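You operate a simulated robot arm through the tools that you are given. There is no shell and no other tool.

The job below is to be done with a simulated two-armed robot. You get a single attempt, and the scene is never put back.

JOB
Take the stopper off the narrow-necked flask marked "26" on the top of the sampling bench and lay it down there.

It is judged by the outcome, as a careful person would: the job done as asked, and still so three seconds after it is handed in. It fails if anything else is knocked over, pushed out of place, dropped, spilled or broken. A push-on lid holds only when it is set on centred and level and pressed home; a screw cap is set on level and turned clockwise until tight.

ROBOT AND FRAMES
Two 7-joint arms with two-finger parallel grippers on one trunk, on a base that moves. Base frame: it is fixed to the floor where the robot stands at the start and does not move with it; the origin is under the middle of the robot, x ahead of it, y to its left, z up; the surface under the hand at the start is at about z = 0.86. Lengths are in m, angles in rad, forces in N, time in s.
The left shoulder is at the start at [0.03, 0.119, 1.085], the right one opposite. With the tool pointing down near the work surface each hand reaches from about 0.26 to 0.68 m from the robot's upright axis, wherever it stands, measured 20 degrees to its own side. Payload 3.43 kg a hand.
The tool frame of a hand sits at the grasp point between the pads (the TCP): z along the fingers, y along the line on which they close. The tips reach 0.03 m beyond it. The gripper opens to 0.094 m. The fingers are 0.028 m wide and 0.01 m thick; the gripper's body (0.05 by 0.096 m) begins 0.055 m behind the TCP.
Orientation is told as [roll, pitch, yaw] about the base's x, y, z axes, in that order, counted from this pose: with the fingers straight down and closing along the base's y, the tool's x points along the base's -x, its y along +y and its z along -z.

CONTROLS
- The arms move only by the tool nudge_tool. It takes "left_series", "right_series" or both (then of equal length, played together; a hand with none holds still); each is a list of rows, each a list of 3 entries, a list of its own where there are three numbers: the shift along the tool's x, y, z in m, then the turn, a rotation vector about the tool's x, y, z in rad, then the closure in counts, from 0 (fully open) to 255 (shut). In form: [[[dx, dy, dz], [wx, wy, wz], claw], ...]. A call has 1 to 20 rows; each row shifts and turns the commanded pose from where the row before left it, along the tool's axes as they then stand. Each row takes 0.2 s and may step no farther than 0.05 m and 0.15 rad from the row before; otherwise, or with a gripper value out of range, the whole call is refused. Where a pose cannot be reached the arm comes as near as it can. A force on the tool above 40 N (or 10 N above the force at the start of the call, whichever is more), or a blocked arm, ends the call early, and 0.2 s more pass. Each finger travels about 0.072 m/s and halts on what it meets, pressing with about 42 N; the grip force reading is that of the motor and also rises with nothing between the fingers. The clock runs only during rows and for 0.2 s after the last one: add rows that do not move to give the fingers time. It gives the time, the measured TCP pose, the force on the tool (base axes), the opening and the grip force at its end, in the units of the frame above (readings bear some noise), with the torque about the TCP (base axes, N m) and any sound that the robot's microphone picked up.
- Cameras (640 x 400 px; columns grow to the right, rows downward): "scene" is now at [0.0408, 0.0139, 1.7838]; the picture's right is [0.18, -0.98, 0.00], its down [-0.80, -0.15, -0.58] and it looks along [0.57, 0.11, -0.81] (base axes); focal length 285 px, centre (320, 200). "left" rides on the left gripper at [0.076, -0.014, -0.102] in its tool frame; the picture's right is [0.18, 0.98, 0.00], its down [-0.75, 0.14, -0.64] and it looks along [-0.63, 0.12, 0.77] (tool axes); focal length 243 px, centre (320, 200). "right" rides on the right gripper at [0.076, 0.014, -0.103] in its tool frame; the picture's right is [-0.18, 0.98, 0.00], its down [-0.75, -0.14, -0.64] and it looks along [-0.63, -0.12, 0.77] (tool axes); focal length 243 px, centre (320, 200). There is no depth. A picture from a camera that has moved, and an enlarged one, comes with that camera's place and axes in the base frame and with its lens.
- camera(camera): a new picture of that camera. It takes no simulated time.
- lift_body(by): moves the trunk up (or, below 0, down) by that many m; the arms and the scene camera ride with it, the base frame stays. It gives what a move gives, with no picture.
- steer(legs): drives the robot by 1 to 6 legs, each [ahead, turn to the left] in m and rad, along the robot's own axes; the way and the turn of a leg run together, so that a leg with both is an arc; at most 1.5 m and 3.142 rad a leg. The arms and the cameras ride along, it lands a little off, and it stops where it bumps. It gives what a move gives.
- aim_head(pan, tilt): turns the head with the scene camera to pan (to the left, within 2.496 rad either way) and tilt (down, from -0.506 to 1.204), counted from straight ahead of the robot. It gives what a move gives.
- close_up(camera, box): a new picture of the part [left, top, right, bottom] of that camera's present view, enlarged. It takes no simulated time.
- finish_job(): hands the job in; it is judged then, once.

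Places have to be worked out from the pictures, the camera data and where the tool is seen. Open the grippers and draw the arms clear of the work before you hand the job in, unless the task says otherwise.

The tools are called after "Emit:" as name(argument=value, ...) on one line, values as JSON. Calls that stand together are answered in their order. nudge_tool: Moves the arms, as the interface text tells. Its arguments: {"type":"object","properties":{"left_series":{"type":"array"},"right_series":{"type":"array"}},"required":[]} The other tools are called the same way: lift_body (by) moves the trunk up or down; steer (legs) drives the base; aim_head (pan, tilt) turns the head that bears the scene camera; camera (camera) takes a picture; close_up (camera, box) takes an enlarged picture of a part of a camera's view; finish_job () hands the job in.

At the start:

```text
time_s: 0.0
left_tool_pos: [0.4289, 0.2109, 1.1658]
left_orientation: [-0.001, 0.001, 0.001]
left_ft_force: [-0.2, -0.8, -0.5]
left_torque: [-0.01, -0.01, -0.04]
left_width: 0.0939
left_grip_force: 0.0
right_tool_pos: [0.4599, -0.1521, 1.1903]
right_orientation: [-0.002, 0.0, 0.001]
right_ft_force: [-0.2, -0.5, 0.3]
right_torque: [0.02, 0.01, -0.03]
right_width: 0.0939
right_grip_force: 0.1
trunk travel left (down, up): [-0.35, 0.06]
robot x, y, heading: [0.0007, -0.0013, -0.001]
head pan, tilt (commanded): [0.182, 0.948]
```

scene: 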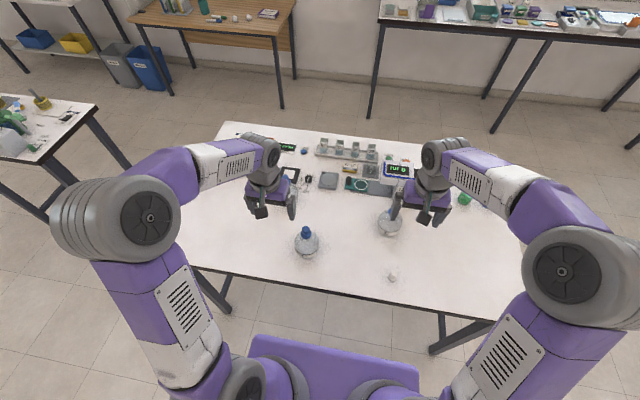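
right: 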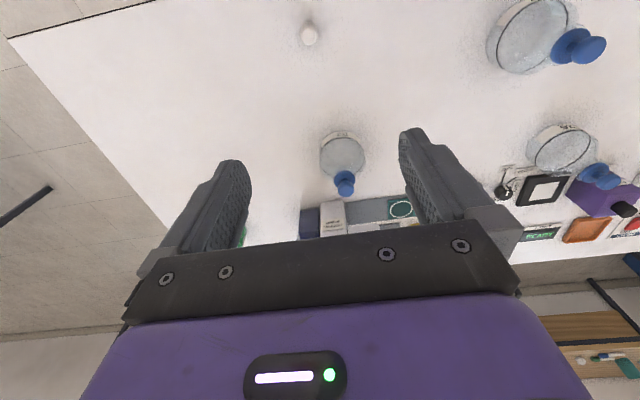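
left: 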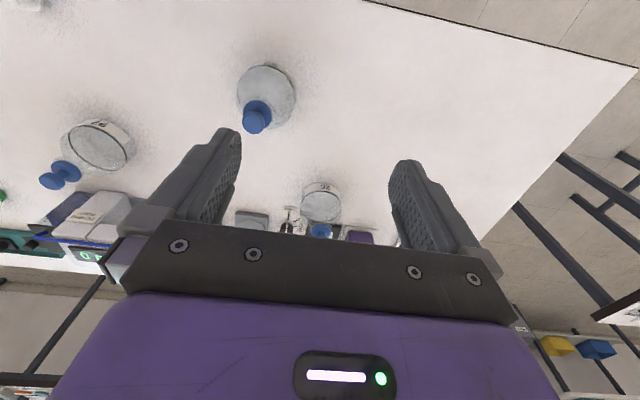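

The pictures show about three stoppered flasks; I need to read their marks. I take enlarged pictures of each candidate.

Emit:
close_up(camera="scene", box=[240, 130, 480, 280])

Emit:
close_up(camera="left", box=[30, 100, 190, 200])

Emit:
close_up(camera="left", box=[240, 150, 400, 250])

Emit:
close_up(camera="right", box=[280, 110, 440, 210])

Emit:
close_up(camera="right", box=[480, 0, 640, 100])

Emit:
close_up(camera="right", box=[480, 100, 640, 200])

Emit:
close_up(camera="left", box=[200, 50, 360, 150])

```text
2.67 times, centred on (360, 205) of scene
camera zoom: at [0.0408, 0.0139, 1.7838], right [0.18, -0.98, 0.0], down [-0.8, -0.15, -0.58], along [0.57, 0.11, -0.81], focal length 759 px, centre (213, 187)
```

zoom: 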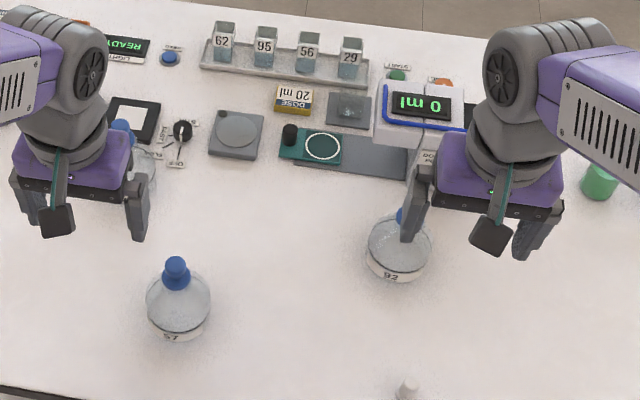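

```text
4.00 times, centred on (110, 150) of left
camera zoom: at [0.353, 0.1958, 1.2686], right [-0.18, 0.98, 0.0], down [0.75, 0.14, 0.64], along [0.63, 0.12, -0.77], focal length 970 px, centre (1160, 400)
```

zoom: 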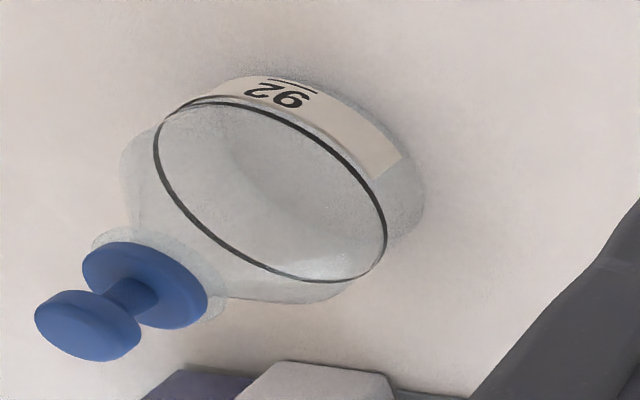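

```text
4.00 times, centred on (320, 200) of left
camera zoom: at [0.353, 0.1958, 1.2686], right [-0.18, 0.98, 0.0], down [0.75, 0.14, 0.64], along [0.63, 0.12, -0.77], focal length 970 px, centre (320, 200)
```

zoom: 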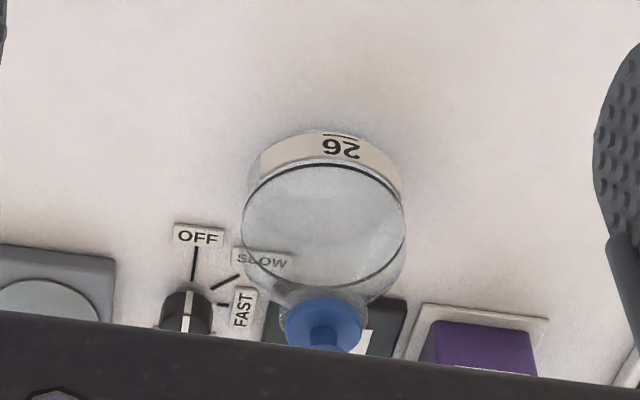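

```text
4.00 times, centred on (360, 160) of right
camera zoom: at [0.383, -0.138, 1.2928], right [0.18, 0.98, 0.0], down [0.75, -0.14, 0.64], along [0.63, -0.12, -0.77], focal length 970 px, centre (160, 360)
```

zoom: 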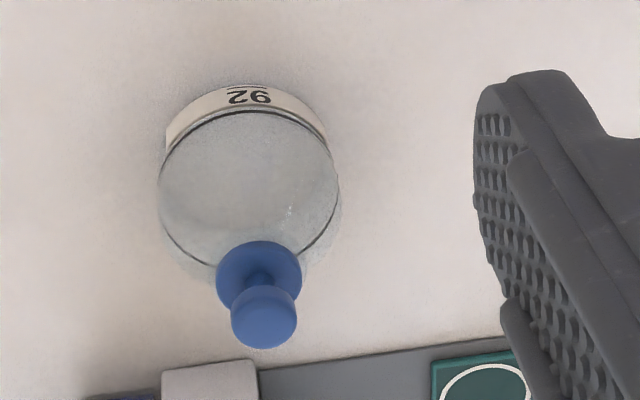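

```text
4.00 times, centred on (560, 50) of right
camera zoom: at [0.383, -0.138, 1.2928], right [0.18, 0.98, 0.0], down [0.75, -0.14, 0.64], along [0.63, -0.12, -0.77], focal length 970 px, centre (-640, 800)
```

zoom: 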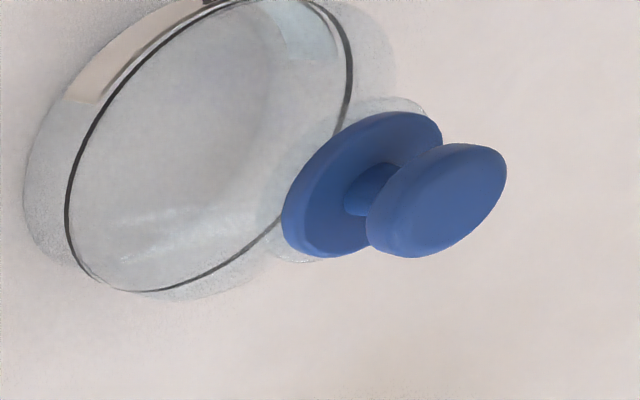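

```text
4.00 times, centred on (560, 150) of right
camera zoom: at [0.383, -0.138, 1.2928], right [0.18, 0.98, 0.0], down [0.75, -0.14, 0.64], along [0.63, -0.12, -0.77], focal length 970 px, centre (-640, 400)
```

zoom: 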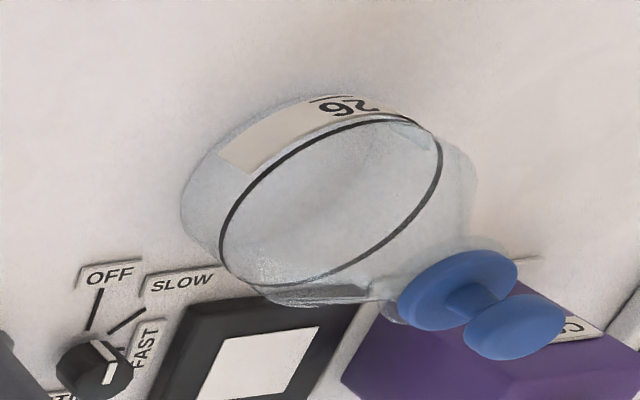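

```text
4.00 times, centred on (280, 100) of left
camera zoom: at [0.353, 0.1958, 1.2686], right [-0.18, 0.98, 0.0], down [0.75, 0.14, 0.64], along [0.63, 0.12, -0.77], focal length 970 px, centre (480, 600)
```

zoom: 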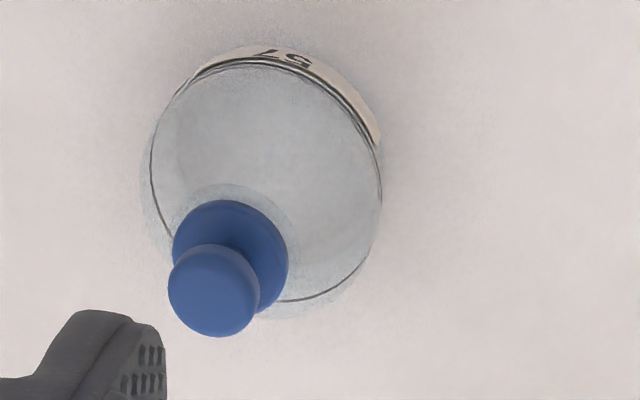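

The scene view reads "92" for the right flask and "57" for the near one, and the left camera shows "26" upside down on the far-left flask, hidden behind the left hand. I move the left hand sideways to the left, high above the bench, so I can see that flask.

Emit:
nudge_tool(left_series=[[[0.02, 0.045, 0], [0, 0, 0], 0], [[0.02, 0.045, 0], [0, 0, 0], 0], [[0.02, 0.045, 0], [0, 0, 0], 0], [[0, 0, 0], [0, 0, 0], 0]])

```text
time_s: 1.0
left_tool_pos: [0.3715, 0.3461, 1.1639]
left_orientation: [-0.002, 0.001, 0.0]
left_ft_force: [1.0, -0.1, -0.8]
left_torque: [0.01, -0.01, 0.02]
left_width: 0.0938
left_grip_force: 0.0
right_tool_pos: [0.4604, -0.1529, 1.1909]
right_orientation: [0.003, -0.001, -0.001]
right_ft_force: [-0.3, -0.1, 0.1]
right_torque: [0.01, 0.0, 0.01]
right_width: 0.0938
right_grip_force: 0.0
trunk travel left (down, up): [-0.35, 0.06]
robot x, y, heading: [0.0011, 0.0017, -0.0]
head pan, tilt (commanded): [0.182, 0.948]
```

The left hand is out of the line of sight now. I take new pictures of the left-far flask.

Emit:
camera(camera="scene")

Emit:
close_up(camera="scene", box=[240, 130, 400, 230])

Emit:
close_up(camera="scene", box=[260, 155, 324, 195])

Emit:
camera(camera="left")

```text
taken
camera scene: at [0.0413, 0.0131, 1.7837], right [0.18, -0.98, 0.0], down [-0.8, -0.15, -0.58], along [0.57, 0.11, -0.81], focal length 285 px, centre (320, 200)
```

scene: 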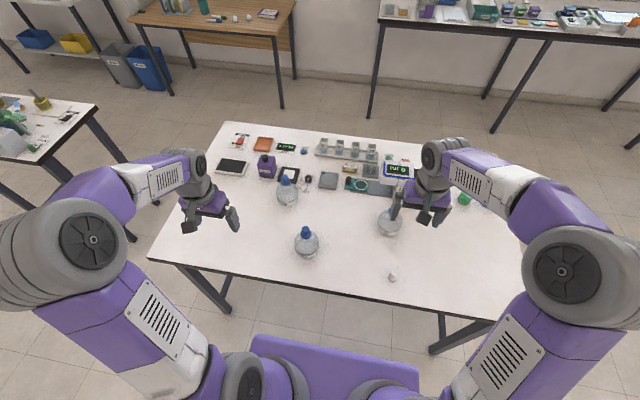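

```text
4.00 times, centred on (320, 180) of scene
camera zoom: at [0.0413, 0.0131, 1.7837], right [0.18, -0.98, 0.0], down [-0.8, -0.15, -0.58], along [0.57, 0.11, -0.81], focal length 1138 px, centre (320, 280)
```

zoom: 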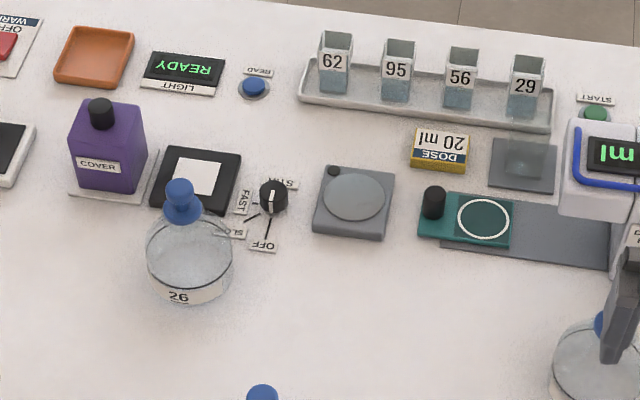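

```text
10.00 times, centred on (292, 175) of scene
camera zoom: at [0.0413, 0.0131, 1.7837], right [0.18, -0.98, 0.0], down [-0.8, -0.15, -0.58], along [0.57, 0.11, -0.81], focal length 2846 px, centre (600, 450)
```

zoom: 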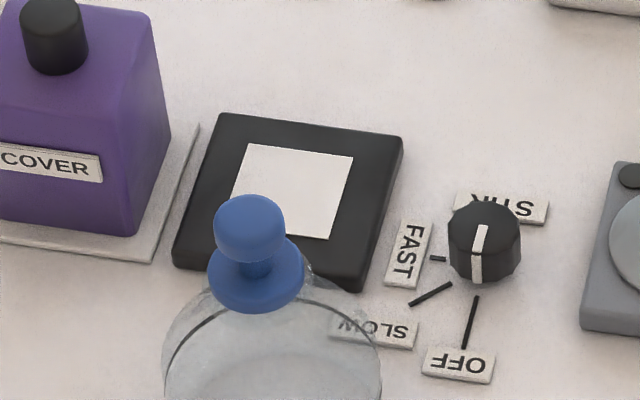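

```text
taken
camera left: at [0.2946, 0.3314, 1.2662], right [-0.18, 0.98, 0.0], down [0.75, 0.14, 0.64], along [0.63, 0.12, -0.77], focal length 243 px, centre (320, 200)
```

left: 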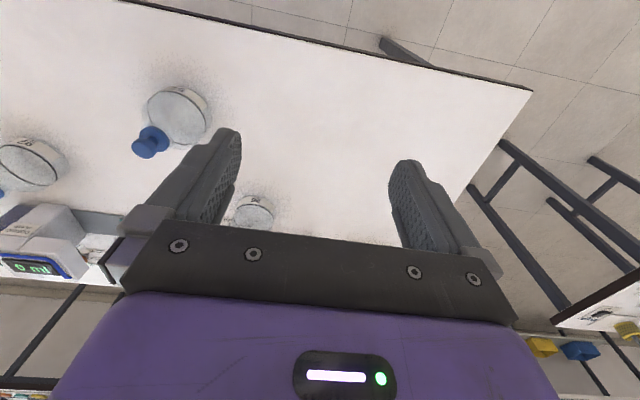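

The zoom reads "26" clearly, with the stopper's flange at about (0.672, 0.257, 0.966) and its knob, about 26 mm wide, centred near z 0.99. That is about 0.72 m from my axis, slightly beyond reach, so I look down at the table edge and my base to see whether I can drive ahead a little.

Emit:
aim_head(pan=0.0, tilt=1.2)

Emit:
camera(camera="scene")

Emit:
close_up(camera="right", box=[480, 90, 640, 190])

```text
time_s: 1.8
left_tool_pos: [0.3695, 0.3469, 1.1646]
left_orientation: [0.001, 0.001, -0.001]
left_ft_force: [0.8, 0.0, 0.1]
left_torque: [0.0, 0.01, -0.02]
left_width: 0.0938
left_grip_force: 0.1
right_tool_pos: [0.4597, -0.1522, 1.19]
right_orientation: [0.0, -0.001, 0.001]
right_ft_force: [0.7, -0.7, -0.3]
right_torque: [-0.02, -0.01, -0.03]
right_width: 0.094
right_grip_force: 0.0
trunk travel left (down, up): [-0.35, 0.06]
robot x, y, heading: [-0.0023, 0.0019, -0.0]
head pan, tilt (commanded): [0.0, 1.201]
```

```text
taken
camera scene: at [0.0249, 0.001, 1.7674], right [0.0, -1.0, 0.0], down [-0.93, 0.0, -0.36], along [0.36, 0.0, -0.93], focal length 285 px, centre (320, 200)
```

scene: 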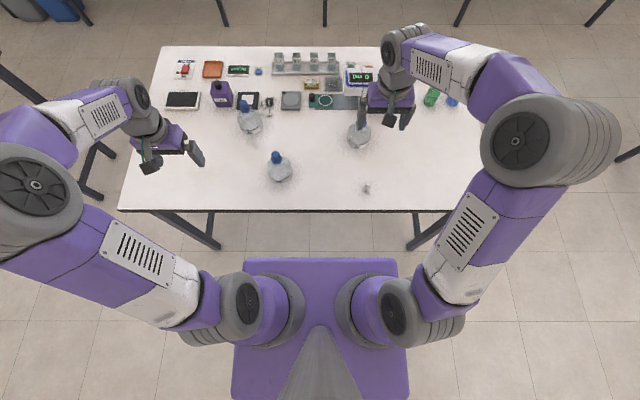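

```text
4.00 times, centred on (560, 140) of right
camera zoom: at [0.3829, -0.1378, 1.2928], right [0.18, 0.98, 0.0], down [0.75, -0.14, 0.64], along [0.63, -0.12, -0.77], focal length 970 px, centre (-640, 440)
```

zoom: 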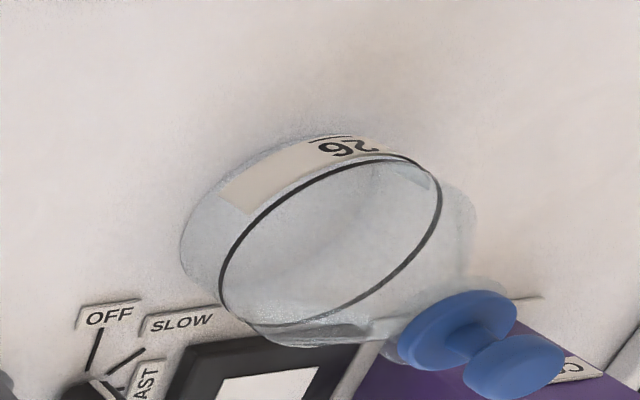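

The table edge is near x 0.34 and my own purple base shows in front of the trunk. Before driving I want to know the base's height, so I measure its width now and again with the trunk raised 0.05 m.

Emit:
close_up(camera="scene", box=[220, 200, 420, 325])

Emit:
lift_body(by=0.05)

Emit:
close_up(camera="scene", box=[220, 200, 420, 325])

```text
3.20 times, centred on (320, 262) of scene
camera zoom: at [0.0249, 0.001, 1.7674], right [0.0, -1.0, 0.0], down [-0.93, 0.0, -0.36], along [0.36, 0.0, -0.93], focal length 911 px, centre (320, 0)
```

zoom: 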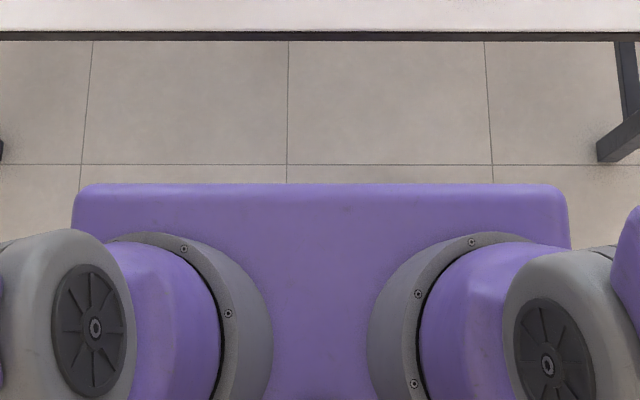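

```text
time_s: 2.7
left_tool_pos: [0.3701, 0.3464, 1.2133]
left_orientation: [0.0, 0.0, 0.001]
left_ft_force: [0.5, -0.9, 0.3]
left_torque: [0.02, 0.02, 0.0]
left_width: 0.0939
left_grip_force: 0.0
right_tool_pos: [0.4597, -0.1527, 1.2403]
right_orientation: [-0.001, 0.0, -0.002]
right_ft_force: [0.1, 0.9, 0.5]
right_torque: [0.01, 0.02, -0.01]
right_width: 0.094
right_grip_force: 0.1
trunk travel left (down, up): [-0.4, 0.01]
robot x, y, heading: [0.0029, 0.0031, 0.001]
head pan, tilt (commanded): [0.0, 1.201]
```

```text
3.20 times, centred on (320, 262) of scene
camera zoom: at [0.0252, 0.0008, 1.8173], right [0.0, -1.0, 0.0], down [-0.93, 0.0, -0.36], along [0.36, 0.0, -0.93], focal length 911 px, centre (320, 0)
```

zoom: 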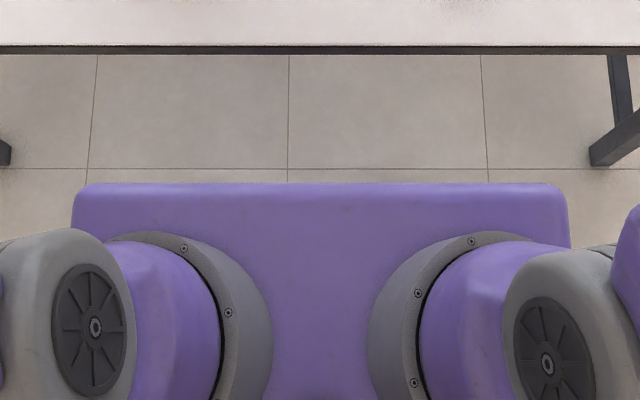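

The purple plate rides with the trunk, so it is the torso (front near x 0.14), and no base part shows ahead of x ≈ 0.31; there is free floor under the bench. I turn a little to the left and drive 0.15 m ahead so that both hands can reach flask 26.

Emit:
steer(legs=[[0.0, 0.25], [0.15, 0.0]])

Emit:
aim_head(pan=0.15, tilt=1.0)

Emit:
camera(camera="scene")

Emit:
camera(camera="left")

Emit:
camera(camera="right")

```text
time_s: 4.9
left_tool_pos: [0.4173, 0.4586, 1.2143]
left_orientation: [0.001, 0.0, 0.24]
left_ft_force: [-0.6, -0.6, 0.0]
left_torque: [0.0, 0.03, -0.05]
left_width: 0.0939
left_grip_force: 0.0
right_tool_pos: [0.6219, -0.0039, 1.2407]
right_orientation: [-0.002, -0.001, 0.238]
right_ft_force: [0.3, 0.1, 0.0]
right_torque: [-0.03, 0.01, 0.0]
right_width: 0.0941
right_grip_force: 0.0
trunk travel left (down, up): [-0.4, 0.01]
robot x, y, heading: [0.1419, 0.0346, 0.239]
head pan, tilt (commanded): [0.0, 1.201]
```

```text
time_s: 5.6
left_tool_pos: [0.4189, 0.4588, 1.213]
left_orientation: [-0.001, -0.001, 0.239]
left_ft_force: [0.1, 0.8, 0.5]
left_torque: [-0.01, 0.04, -0.01]
left_width: 0.0939
left_grip_force: 0.0
right_tool_pos: [0.6238, -0.0044, 1.2403]
right_orientation: [-0.001, -0.002, 0.238]
right_ft_force: [-0.2, -0.9, 0.0]
right_torque: [0.01, 0.0, -0.02]
right_width: 0.094
right_grip_force: 0.1
trunk travel left (down, up): [-0.4, 0.01]
robot x, y, heading: [0.1405, 0.036, 0.241]
head pan, tilt (commanded): [0.15, 1.0]
```

```text
taken
camera scene: at [0.1758, 0.0547, 1.8299], right [0.38, -0.93, 0.0], down [-0.78, -0.32, -0.54], along [0.5, 0.2, -0.84], focal length 285 px, centre (320, 200)
```

scene: 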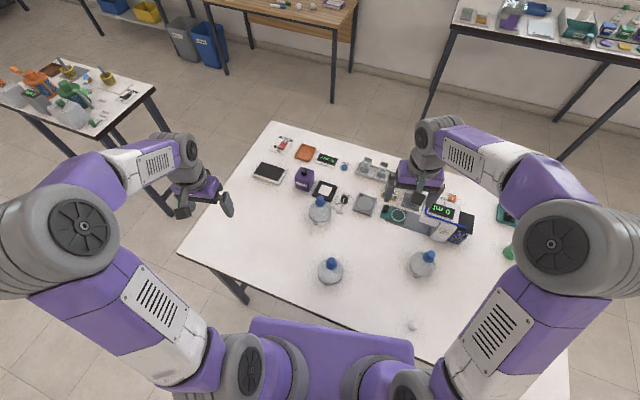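

```text
taken
camera left: at [0.3487, 0.4263, 1.3161], right [-0.41, 0.91, 0.0], down [0.7, 0.32, 0.64], along [0.58, 0.26, -0.77], focal length 243 px, centre (320, 200)
```

left: 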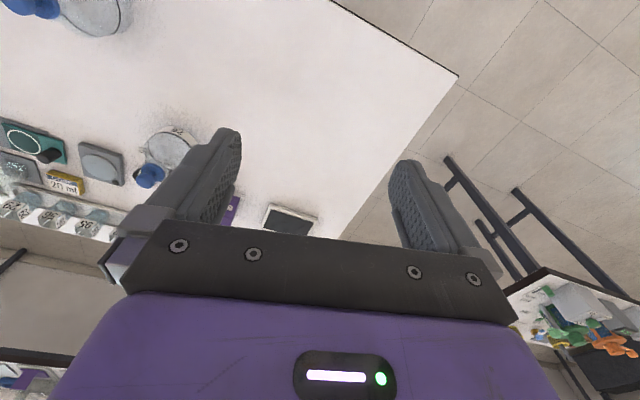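

```text
taken
camera right: at [0.5459, -0.0088, 1.3427], right [-0.05, 1.0, 0.0], down [0.77, 0.04, 0.64], along [0.64, 0.03, -0.77], focal length 243 px, centre (320, 200)
```

right: 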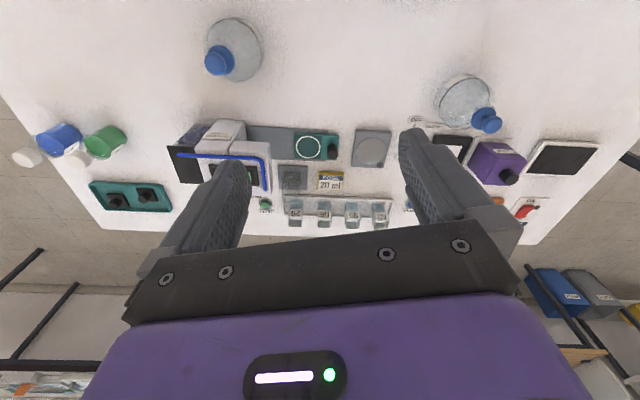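

The drive went without a bump. Now I take close-ups of the flask from the scene and right cameras to fix the stopper's position and shape.

Emit:
close_up(camera="scene", box=[288, 180, 352, 220])

Emit:
close_up(camera="right", box=[430, 75, 526, 135])

Emit:
close_up(camera="left", box=[110, 110, 238, 190])

```text
10.00 times, centred on (320, 200) of scene
camera zoom: at [0.1758, 0.0547, 1.8299], right [0.38, -0.93, 0.0], down [-0.78, -0.32, -0.54], along [0.5, 0.2, -0.84], focal length 2846 px, centre (320, 200)
```

zoom: 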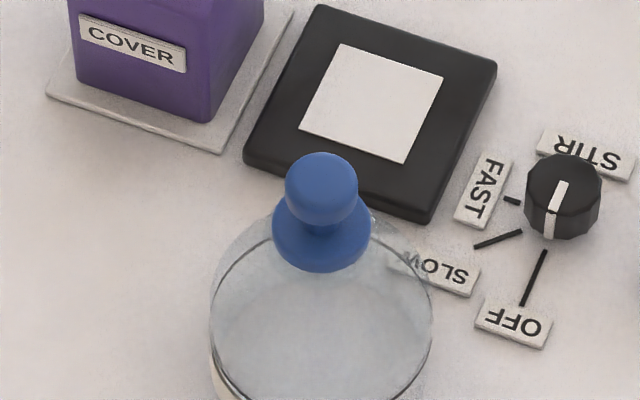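

```text
6.67 times, centred on (478, 105) of right
camera zoom: at [0.5459, -0.0088, 1.3427], right [-0.05, 1.0, 0.0], down [0.77, 0.04, 0.64], along [0.64, 0.03, -0.77], focal length 1618 px, centre (-733, 833)
```

zoom: 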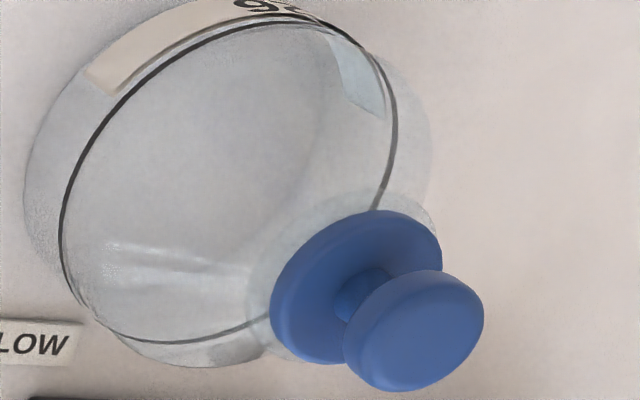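

```text
5.00 times, centred on (174, 150) of left
camera zoom: at [0.3487, 0.4263, 1.3161], right [-0.41, 0.91, 0.0], down [0.7, 0.32, 0.64], along [0.58, 0.26, -0.77], focal length 1213 px, centre (1050, 450)
```

zoom: 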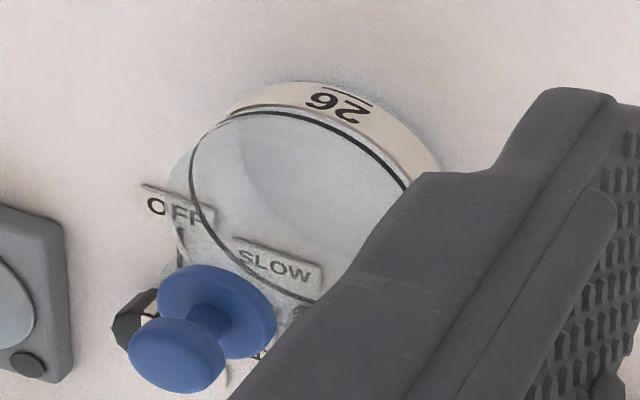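

Both views agree: the stopper axis is near (0.681, 0.262), with the flange near z 0.959 and the knob near z 0.985. I move the left hand at its present height to above it, and draw the right hand back a little for room.

Emit:
nudge_tool(left_series=[[[-0.0297, -0.0362, 0], [0, 0, 0], 0], [[-0.0297, -0.0362, 0], [0, 0, 0], 0], [[-0.0297, -0.0362, 0], [0, 0, 0], 0], [[-0.0297, -0.0362, 0], [0, 0, 0], 0], [[-0.0297, -0.0362, 0], [0, 0, 0], 0], [[-0.0297, -0.0362, 0], [0, 0, 0], 0], [[-0.0297, -0.0362, 0], [0, 0, 0], 0], [[0, 0, 0], [0, 0, 0], 0]], right_series=[[[0.03, -0.02, 0], [0, 0, 0], 0], [[0.03, -0.02, 0], [0, 0, 0], 0], [[0.03, -0.02, 0], [0, 0, 0], 0], [[0.03, -0.02, 0], [0, 0, 0], 0], [[0, 0, 0], [0, 0, 0], 0], [[0, 0, 0], [0, 0, 0], 0], [[0, 0, 0], [0, 0, 0], 0], [[0, 0, 0], [0, 0, 0], 0]])

Emit:
camera(camera="left")

Emit:
camera(camera="right")

Emit:
camera(camera="scene")

```text
time_s: 7.4
left_tool_pos: [0.6792, 0.2644, 1.2134]
left_orientation: [0.0, -0.001, 0.24]
left_ft_force: [-0.1, -0.2, 0.1]
left_torque: [-0.01, -0.03, -0.02]
left_width: 0.094
left_grip_force: 0.0
right_tool_pos: [0.5262, -0.1113, 1.2431]
right_orientation: [0.001, -0.001, 0.239]
right_ft_force: [0.2, 0.0, -0.1]
right_torque: [-0.01, -0.01, 0.01]
right_width: 0.0939
right_grip_force: 0.1
trunk travel left (down, up): [-0.4, 0.01]
robot x, y, heading: [0.1394, 0.0325, 0.237]
head pan, tilt (commanded): [0.15, 1.0]
```

```text
taken
camera left: at [0.609, 0.2312, 1.3166], right [-0.41, 0.91, 0.0], down [0.7, 0.32, 0.64], along [0.59, 0.26, -0.77], focal length 243 px, centre (320, 200)
```

left: 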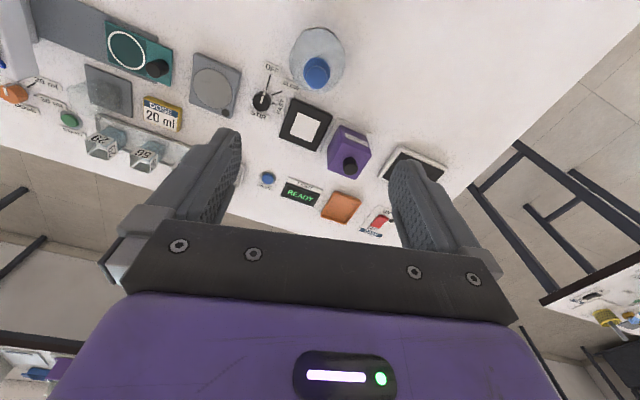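

```text
taken
camera right: at [0.4473, -0.1147, 1.3448], right [-0.05, 1.0, 0.0], down [0.77, 0.04, 0.64], along [0.64, 0.03, -0.77], focal length 243 px, centre (320, 200)
```

right: 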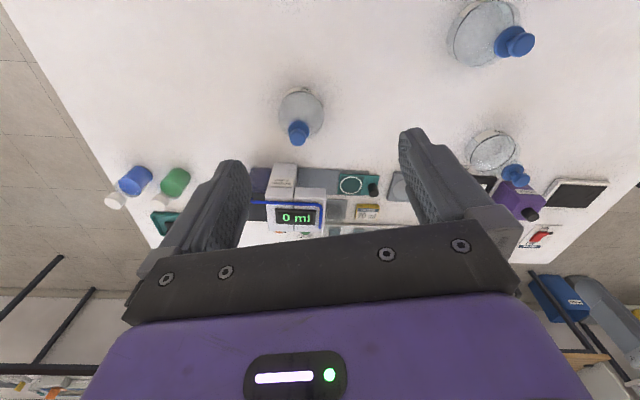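

```text
taken
camera scene: at [0.1739, 0.0556, 1.83], right [0.38, -0.93, 0.0], down [-0.78, -0.32, -0.54], along [0.5, 0.2, -0.84], focal length 285 px, centre (320, 200)
```

scene: 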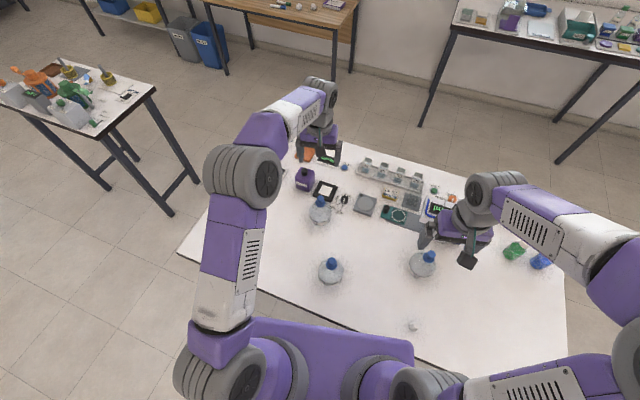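

The left camera puts the knob about 6 mm behind and 5 mm to the right of the tool axis, near (0.675, 0.258). I correct that and come down to z ≈ 1.08, still well above the knob, for a closer check.

Emit:
nudge_tool(left_series=[[[0.002, -0.0017, 0.035], [0, 0, 0], 0], [[0.002, -0.0015, 0.035], [0, 0, 0], 0], [[0.0018, -0.0015, 0.033], [0, 0, 0], 0], [[0, 0, 0.03], [0, 0, 0], 0], [[0, 0, 0], [0, 0, 0], 0]])

Emit:
camera(camera="left")

Emit:
close_up(camera="left", box=[240, 80, 400, 180])

```text
time_s: 8.6
left_tool_pos: [0.6768, 0.2564, 1.0802]
left_orientation: [0.001, 0.0, 0.239]
left_ft_force: [0.6, -0.8, 0.5]
left_torque: [0.03, 0.02, -0.01]
left_width: 0.0942
left_grip_force: 0.0
right_tool_pos: [0.526, -0.1111, 1.2425]
right_orientation: [-0.002, -0.001, 0.238]
right_ft_force: [0.1, 0.7, 0.7]
right_torque: [0.0, 0.02, 0.01]
right_width: 0.0938
right_grip_force: 0.0
trunk travel left (down, up): [-0.4, 0.01]
robot x, y, heading: [0.1422, 0.0346, 0.237]
head pan, tilt (commanded): [0.15, 1.0]
```

```text
taken
camera left: at [0.6057, 0.2237, 1.1828], right [-0.41, 0.91, 0.0], down [0.7, 0.32, 0.64], along [0.59, 0.26, -0.77], focal length 243 px, centre (320, 200)
```

left: 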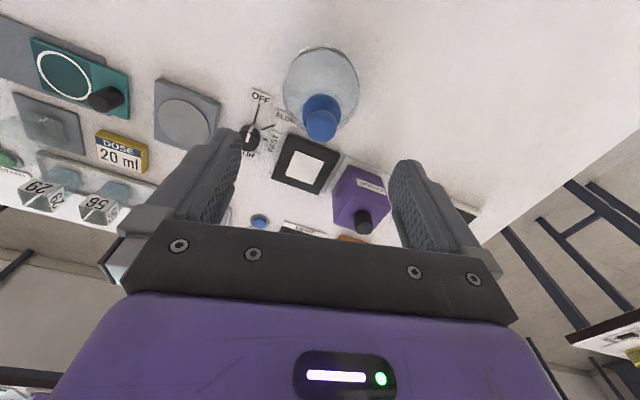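

```text
4.00 times, centred on (320, 130) of left
camera zoom: at [0.6057, 0.2237, 1.1828], right [-0.41, 0.91, 0.0], down [0.7, 0.32, 0.64], along [0.59, 0.26, -0.77], focal length 970 px, centre (320, 480)
```

zoom: 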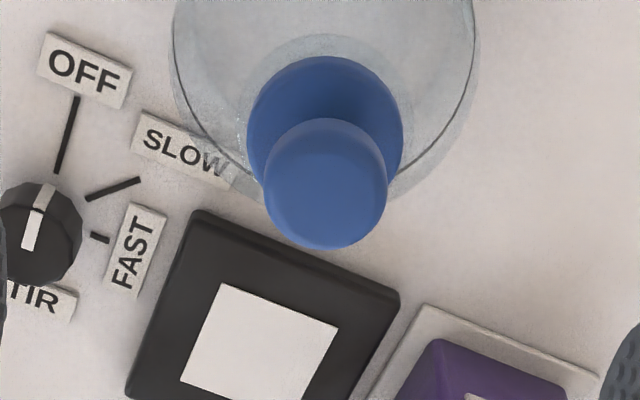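

The knob now shows about 6 mm ahead and 2 mm left of the tool axis, near (0.682, 0.260, 0.985), matching the two-camera estimate. I correct this and come down to z ≈ 1.04 with the tips still above the knob, then look again.

Emit:
nudge_tool(left_series=[[[-0.0027, 0.001, 0.02], [0, 0, 0], 0], [[-0.0025, 0.001, 0.018], [0, 0, 0], 0], [[0, 0, 0], [0, 0, 0], 0]])

Emit:
camera(camera="left")

Emit:
close_up(camera="left", box=[240, 90, 400, 190])

Emit:
close_up(camera="scene", box=[272, 165, 368, 225])

Emit:
close_up(camera="right", box=[450, 110, 578, 190])

```text
time_s: 9.4
left_tool_pos: [0.679, 0.2593, 1.0419]
left_orientation: [0.001, -0.001, 0.239]
left_ft_force: [-0.3, 0.1, -0.5]
left_torque: [-0.02, -0.01, -0.01]
left_width: 0.094
left_grip_force: 0.2
right_tool_pos: [0.5256, -0.111, 1.2426]
right_orientation: [-0.001, -0.001, 0.238]
right_ft_force: [0.5, 0.5, 0.4]
right_torque: [0.0, -0.02, -0.01]
right_width: 0.0941
right_grip_force: 0.1
trunk travel left (down, up): [-0.4, 0.01]
robot x, y, heading: [0.1427, 0.0378, 0.234]
head pan, tilt (commanded): [0.15, 1.0]
```

```text
taken
camera left: at [0.6095, 0.2265, 1.1442], right [-0.41, 0.91, 0.0], down [0.7, 0.32, 0.64], along [0.59, 0.26, -0.77], focal length 243 px, centre (320, 200)
```

left: 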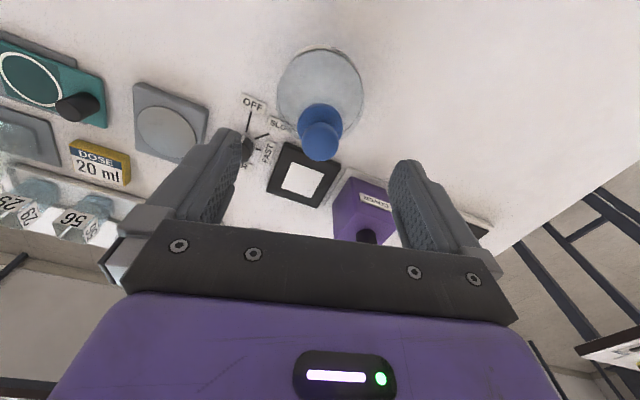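

```text
4.00 times, centred on (320, 140) of left
camera zoom: at [0.6095, 0.2265, 1.1442], right [-0.41, 0.91, 0.0], down [0.7, 0.32, 0.64], along [0.59, 0.26, -0.77], focal length 970 px, centre (320, 440)
```

zoom: 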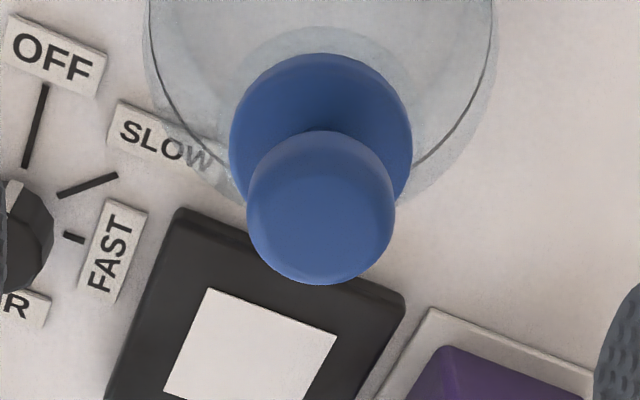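

```text
6.67 times, centred on (320, 195) of scene
camera zoom: at [0.1749, 0.0545, 1.83], right [0.38, -0.93, 0.0], down [-0.78, -0.32, -0.54], along [0.5, 0.2, -0.84], focal length 1898 px, centre (320, 233)
```

zoom: 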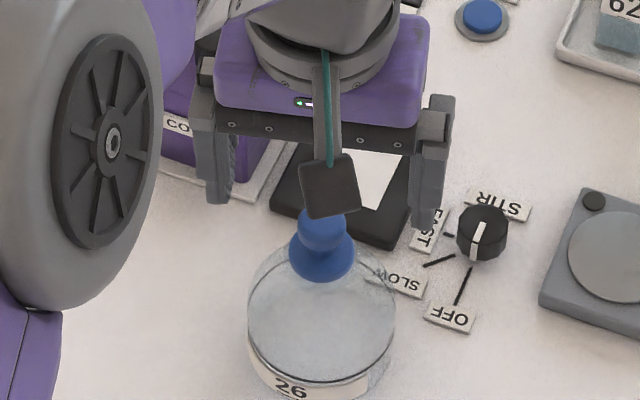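

```text
5.00 times, centred on (514, 150) of right
camera zoom: at [0.448, -0.1155, 1.3445], right [-0.05, 1.0, 0.0], down [0.77, 0.04, 0.64], along [0.64, 0.03, -0.77], focal length 1213 px, centre (-650, 450)
```

zoom: 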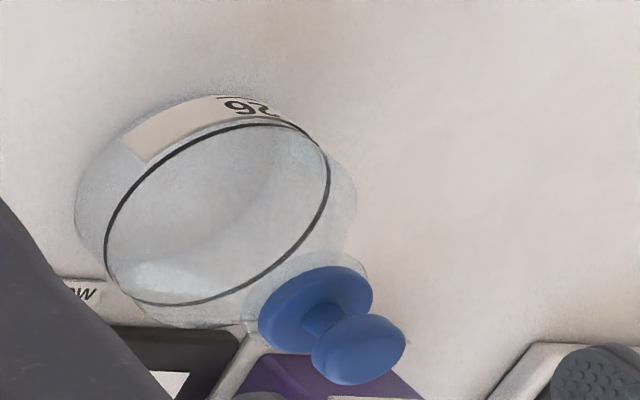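

The knob is now within about 1.5 mm of the tool axis. I descend to z ≈ 1.002, which keeps the tips just above the flange, with the fingers still open.

Emit:
nudge_tool(left_series=[[[-0.001, 0.0005, 0.014], [0, 0, 0], 0], [[0, 0, 0.013], [0, 0, 0], 0], [[0, 0, 0.013], [0, 0, 0], 0], [[0, 0, 0], [0, 0, 0], 0]])

Emit:
camera(camera="left")

Emit:
close_up(camera="scene", box=[272, 165, 368, 225])

Emit:
close_up(camera="right", box=[450, 110, 578, 190])

```text
time_s: 10.4
left_tool_pos: [0.681, 0.2606, 1.0026]
left_orientation: [0.0, 0.001, 0.239]
left_ft_force: [0.2, 0.3, 0.2]
left_torque: [-0.01, 0.03, 0.02]
left_width: 0.094
left_grip_force: 0.2
right_tool_pos: [0.5257, -0.1118, 1.2421]
right_orientation: [0.0, 0.0, 0.239]
right_ft_force: [0.1, -0.2, 0.7]
right_torque: [0.02, 0.0, 0.0]
right_width: 0.0939
right_grip_force: 0.0
trunk travel left (down, up): [-0.4, 0.01]
robot x, y, heading: [0.1401, 0.0345, 0.233]
head pan, tilt (commanded): [0.15, 1.0]
```

```text
taken
camera left: at [0.6103, 0.2274, 1.1045], right [-0.41, 0.91, 0.0], down [0.7, 0.32, 0.64], along [0.59, 0.26, -0.77], focal length 243 px, centre (320, 200)
```

left: 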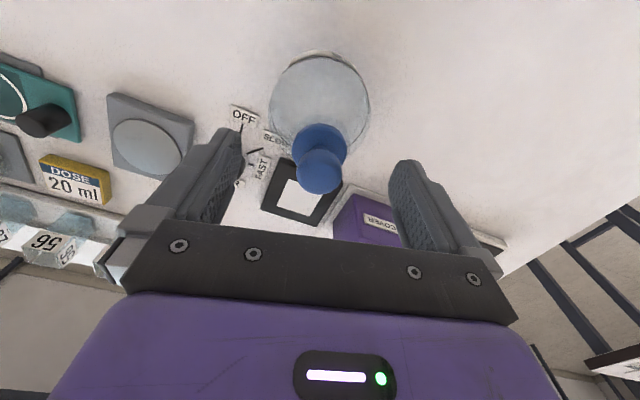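

```text
6.67 times, centred on (320, 195) of scene
camera zoom: at [0.175, 0.0545, 1.83], right [0.38, -0.93, 0.0], down [-0.78, -0.32, -0.54], along [0.5, 0.2, -0.84], focal length 1898 px, centre (320, 233)
```

zoom: 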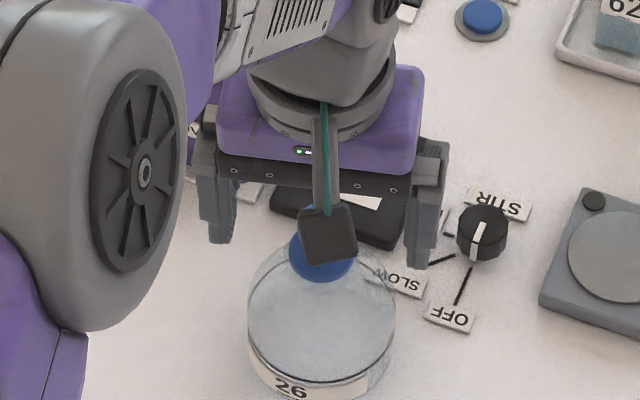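

```text
5.00 times, centred on (514, 150) of right
camera zoom: at [0.4481, -0.1155, 1.3445], right [-0.05, 1.0, 0.0], down [0.77, 0.04, 0.64], along [0.64, 0.03, -0.77], focal length 1213 px, centre (-650, 450)
```

zoom: 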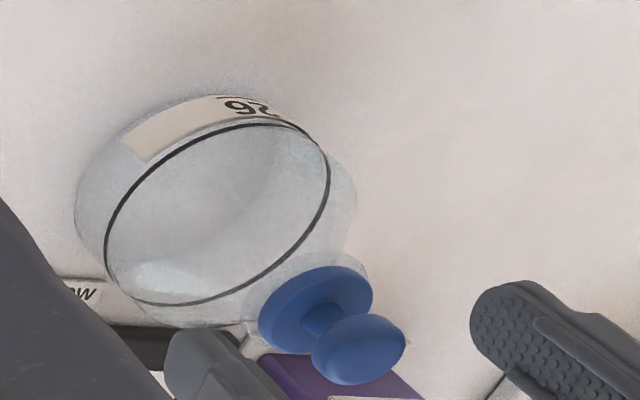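

Nothing is touched yet and the knob sits between the pads. I close partway, to about 34 mm, to check the centring before gripping.

Emit:
nudge_tool(left_series=[[[0, 0, 0], [0, 0, 0], 80], [[0, 0, 0], [0, 0, 0], 140], [[0, 0, 0], [0, 0, 0], 163], [[0, 0, 0], [0, 0, 0], 163]])

Emit:
close_up(camera="left", box=[240, 110, 400, 210])

Emit:
close_up(camera="right", box=[450, 110, 578, 190])

Emit:
close_up(camera="scene", box=[288, 180, 352, 220])

```text
time_s: 11.4
left_tool_pos: [0.6804, 0.2604, 1.0035]
left_orientation: [0.0, 0.001, 0.238]
left_ft_force: [-0.4, -0.4, 0.5]
left_torque: [-0.01, -0.01, -0.01]
left_width: 0.0338
left_grip_force: 0.1
right_tool_pos: [0.5249, -0.1111, 1.2415]
right_orientation: [0.0, -0.001, 0.237]
right_ft_force: [-0.4, -0.1, -0.4]
right_torque: [-0.03, 0.01, -0.01]
right_width: 0.0938
right_grip_force: 0.0
trunk travel left (down, up): [-0.4, 0.01]
robot x, y, heading: [0.142, 0.0361, 0.239]
head pan, tilt (commanded): [0.15, 1.0]
```

```text
4.00 times, centred on (320, 160) of left
camera zoom: at [0.6103, 0.2273, 1.1046], right [-0.41, 0.91, 0.0], down [0.7, 0.32, 0.64], along [0.59, 0.26, -0.77], focal length 970 px, centre (320, 360)
```

zoom: 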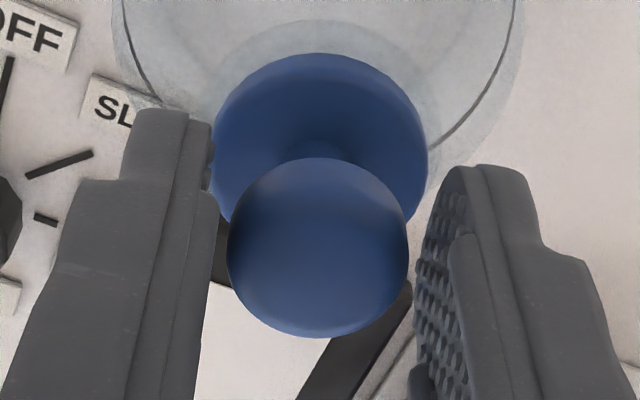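

```text
5.00 times, centred on (514, 150) of right
camera zoom: at [0.4482, -0.1155, 1.3445], right [-0.05, 1.0, 0.0], down [0.77, 0.04, 0.64], along [0.64, 0.03, -0.77], focal length 1213 px, centre (-650, 450)
```

zoom: 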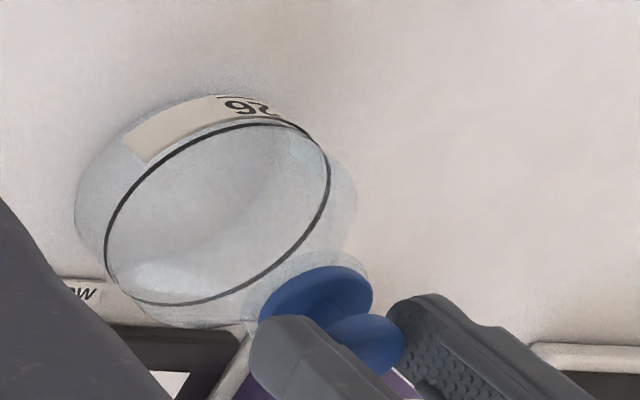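

```text
10.00 times, centred on (320, 200) of scene
camera zoom: at [0.1751, 0.0546, 1.83], right [0.38, -0.93, 0.0], down [-0.78, -0.32, -0.54], along [0.5, 0.2, -0.84], focal length 2846 px, centre (320, 200)
```

zoom: 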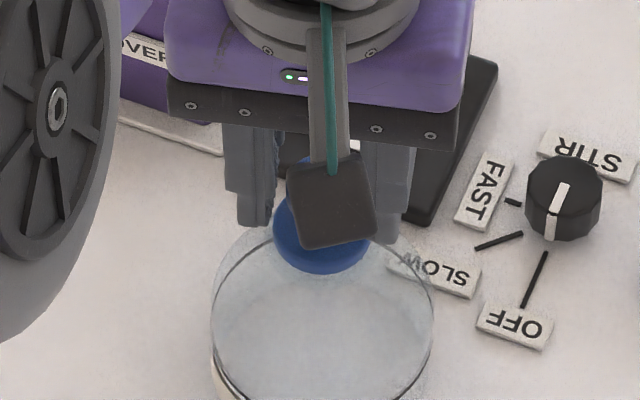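

The knob is centred between the pads to within about 1–2 mm, and the tips are clear of the flange. I close fully on the knob.

Emit:
nudge_tool(left_series=[[[0, 0, 0], [0, 0, 0], 176], [[0, 0, 0], [0, 0, 0], 186], [[0, 0, 0], [0, 0, 0], 220], [[0, 0, 0], [0, 0, 0], 255], [[0, 0, 0], [0, 0, 0], 255]])

Emit:
close_up(camera="left", box=[240, 110, 400, 210])

Emit:
close_up(camera="right", box=[450, 110, 578, 190])

```text
time_s: 12.6
left_tool_pos: [0.6805, 0.259, 1.0022]
left_orientation: [-0.002, 0.0, 0.238]
left_ft_force: [-0.3, 0.8, 0.4]
left_torque: [0.01, -0.02, 0.03]
left_width: 0.0194
left_grip_force: 42.2
right_tool_pos: [0.5265, -0.1102, 1.2425]
right_orientation: [0.0, 0.0, 0.239]
right_ft_force: [0.1, 0.5, 0.0]
right_torque: [-0.03, -0.02, 0.02]
right_width: 0.0943
right_grip_force: 0.0
trunk travel left (down, up): [-0.4, 0.01]
robot x, y, heading: [0.14, 0.0346, 0.241]
head pan, tilt (commanded): [0.15, 1.0]
heard: snap
```

```text
4.00 times, centred on (320, 160) of left
camera zoom: at [0.6103, 0.2273, 1.1046], right [-0.41, 0.91, 0.0], down [0.7, 0.32, 0.64], along [0.59, 0.26, -0.77], focal length 970 px, centre (320, 360)
```

zoom: 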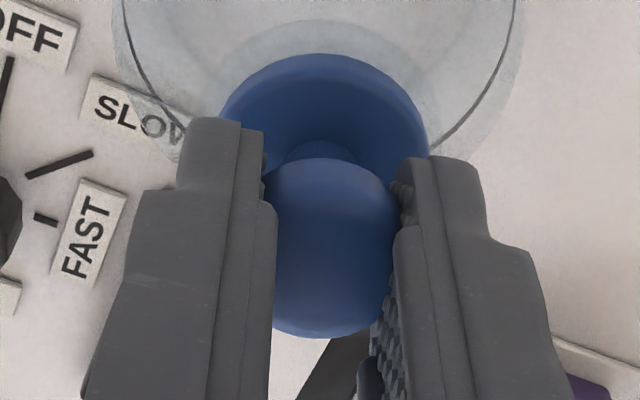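

```text
5.00 times, centred on (514, 150) of right
camera zoom: at [0.4482, -0.1155, 1.3445], right [-0.05, 1.0, 0.0], down [0.77, 0.04, 0.64], along [0.64, 0.03, -0.77], focal length 1213 px, centre (-650, 450)
```

zoom: 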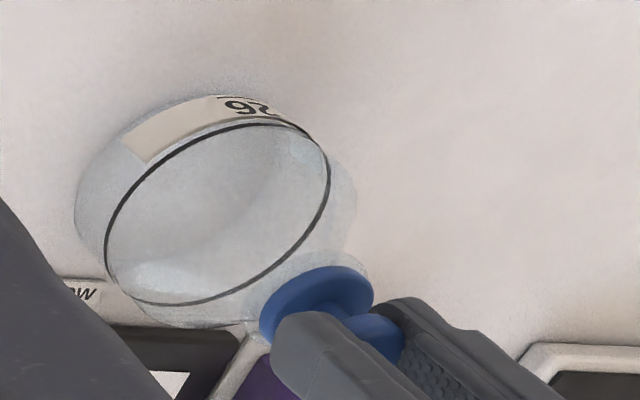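

The grip holds at 42 N with the stopper between the pads, and a "snap" was heard while nothing in the picture looks displaced. I now lift gently by a few millimetres and watch the force.

Emit:
nudge_tool(left_series=[[[0, 0, -0.002], [0, 0, 0], 255], [[0, 0, -0.002], [0, 0, 0], 255], [[0, 0, 0], [0, 0, 0], 255]])

Emit:
close_up(camera="left", box=[240, 90, 400, 190])

Emit:
close_up(camera="right", box=[450, 110, 578, 190])

Emit:
close_up(camera="scene", box=[288, 185, 352, 225])

```text
time_s: 13.4
left_tool_pos: [0.6814, 0.2595, 1.0063]
left_orientation: [0.001, 0.0, 0.238]
left_ft_force: [-0.6, -0.2, -0.6]
left_torque: [0.04, 0.02, 0.0]
left_width: 0.0199
left_grip_force: 42.5
right_tool_pos: [0.5276, -0.111, 1.2412]
right_orientation: [0.0, 0.0, 0.239]
right_ft_force: [0.1, -0.5, 0.9]
right_torque: [0.03, 0.01, 0.0]
right_width: 0.0942
right_grip_force: 0.1
trunk travel left (down, up): [-0.4, 0.01]
robot x, y, heading: [0.1372, 0.0312, 0.246]
head pan, tilt (commanded): [0.15, 1.0]
```

```text
4.00 times, centred on (320, 140) of left
camera zoom: at [0.6107, 0.2274, 1.1091], right [-0.41, 0.91, 0.0], down [0.7, 0.32, 0.64], along [0.58, 0.26, -0.77], focal length 970 px, centre (320, 440)
```

zoom: 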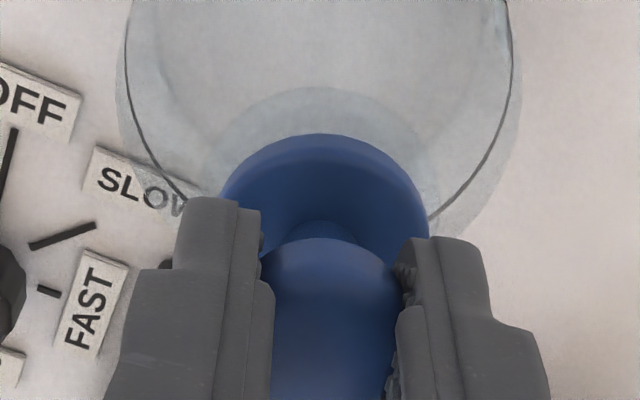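

```text
5.00 times, centred on (514, 150) of right
camera zoom: at [0.4482, -0.1155, 1.3445], right [-0.05, 1.0, 0.0], down [0.77, 0.04, 0.64], along [0.64, 0.03, -0.77], focal length 1213 px, centre (-650, 450)
```

zoom: 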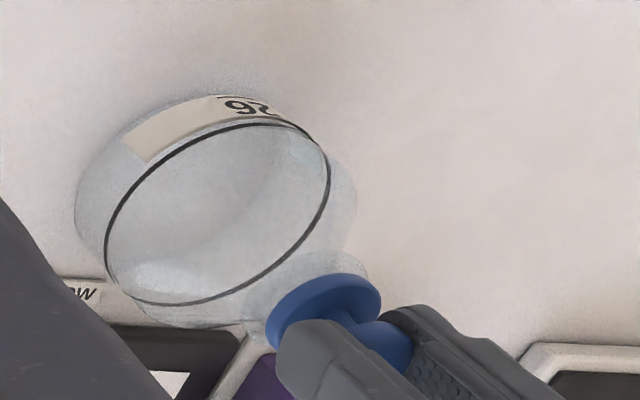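

```text
10.00 times, centred on (320, 205) of scene
camera zoom: at [0.1752, 0.0546, 1.83], right [0.38, -0.93, 0.0], down [-0.78, -0.32, -0.54], along [0.5, 0.2, -0.84], focal length 2846 px, centre (320, 150)
```

zoom: 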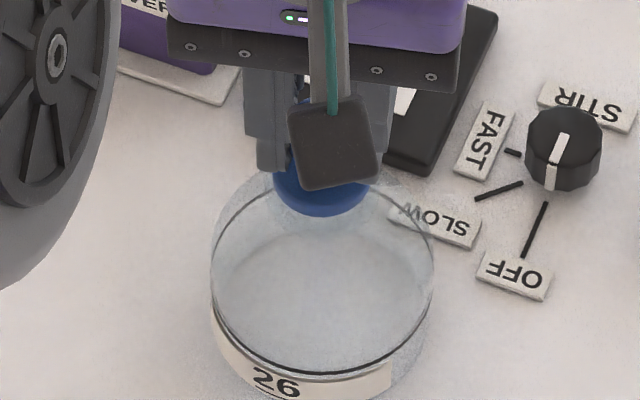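

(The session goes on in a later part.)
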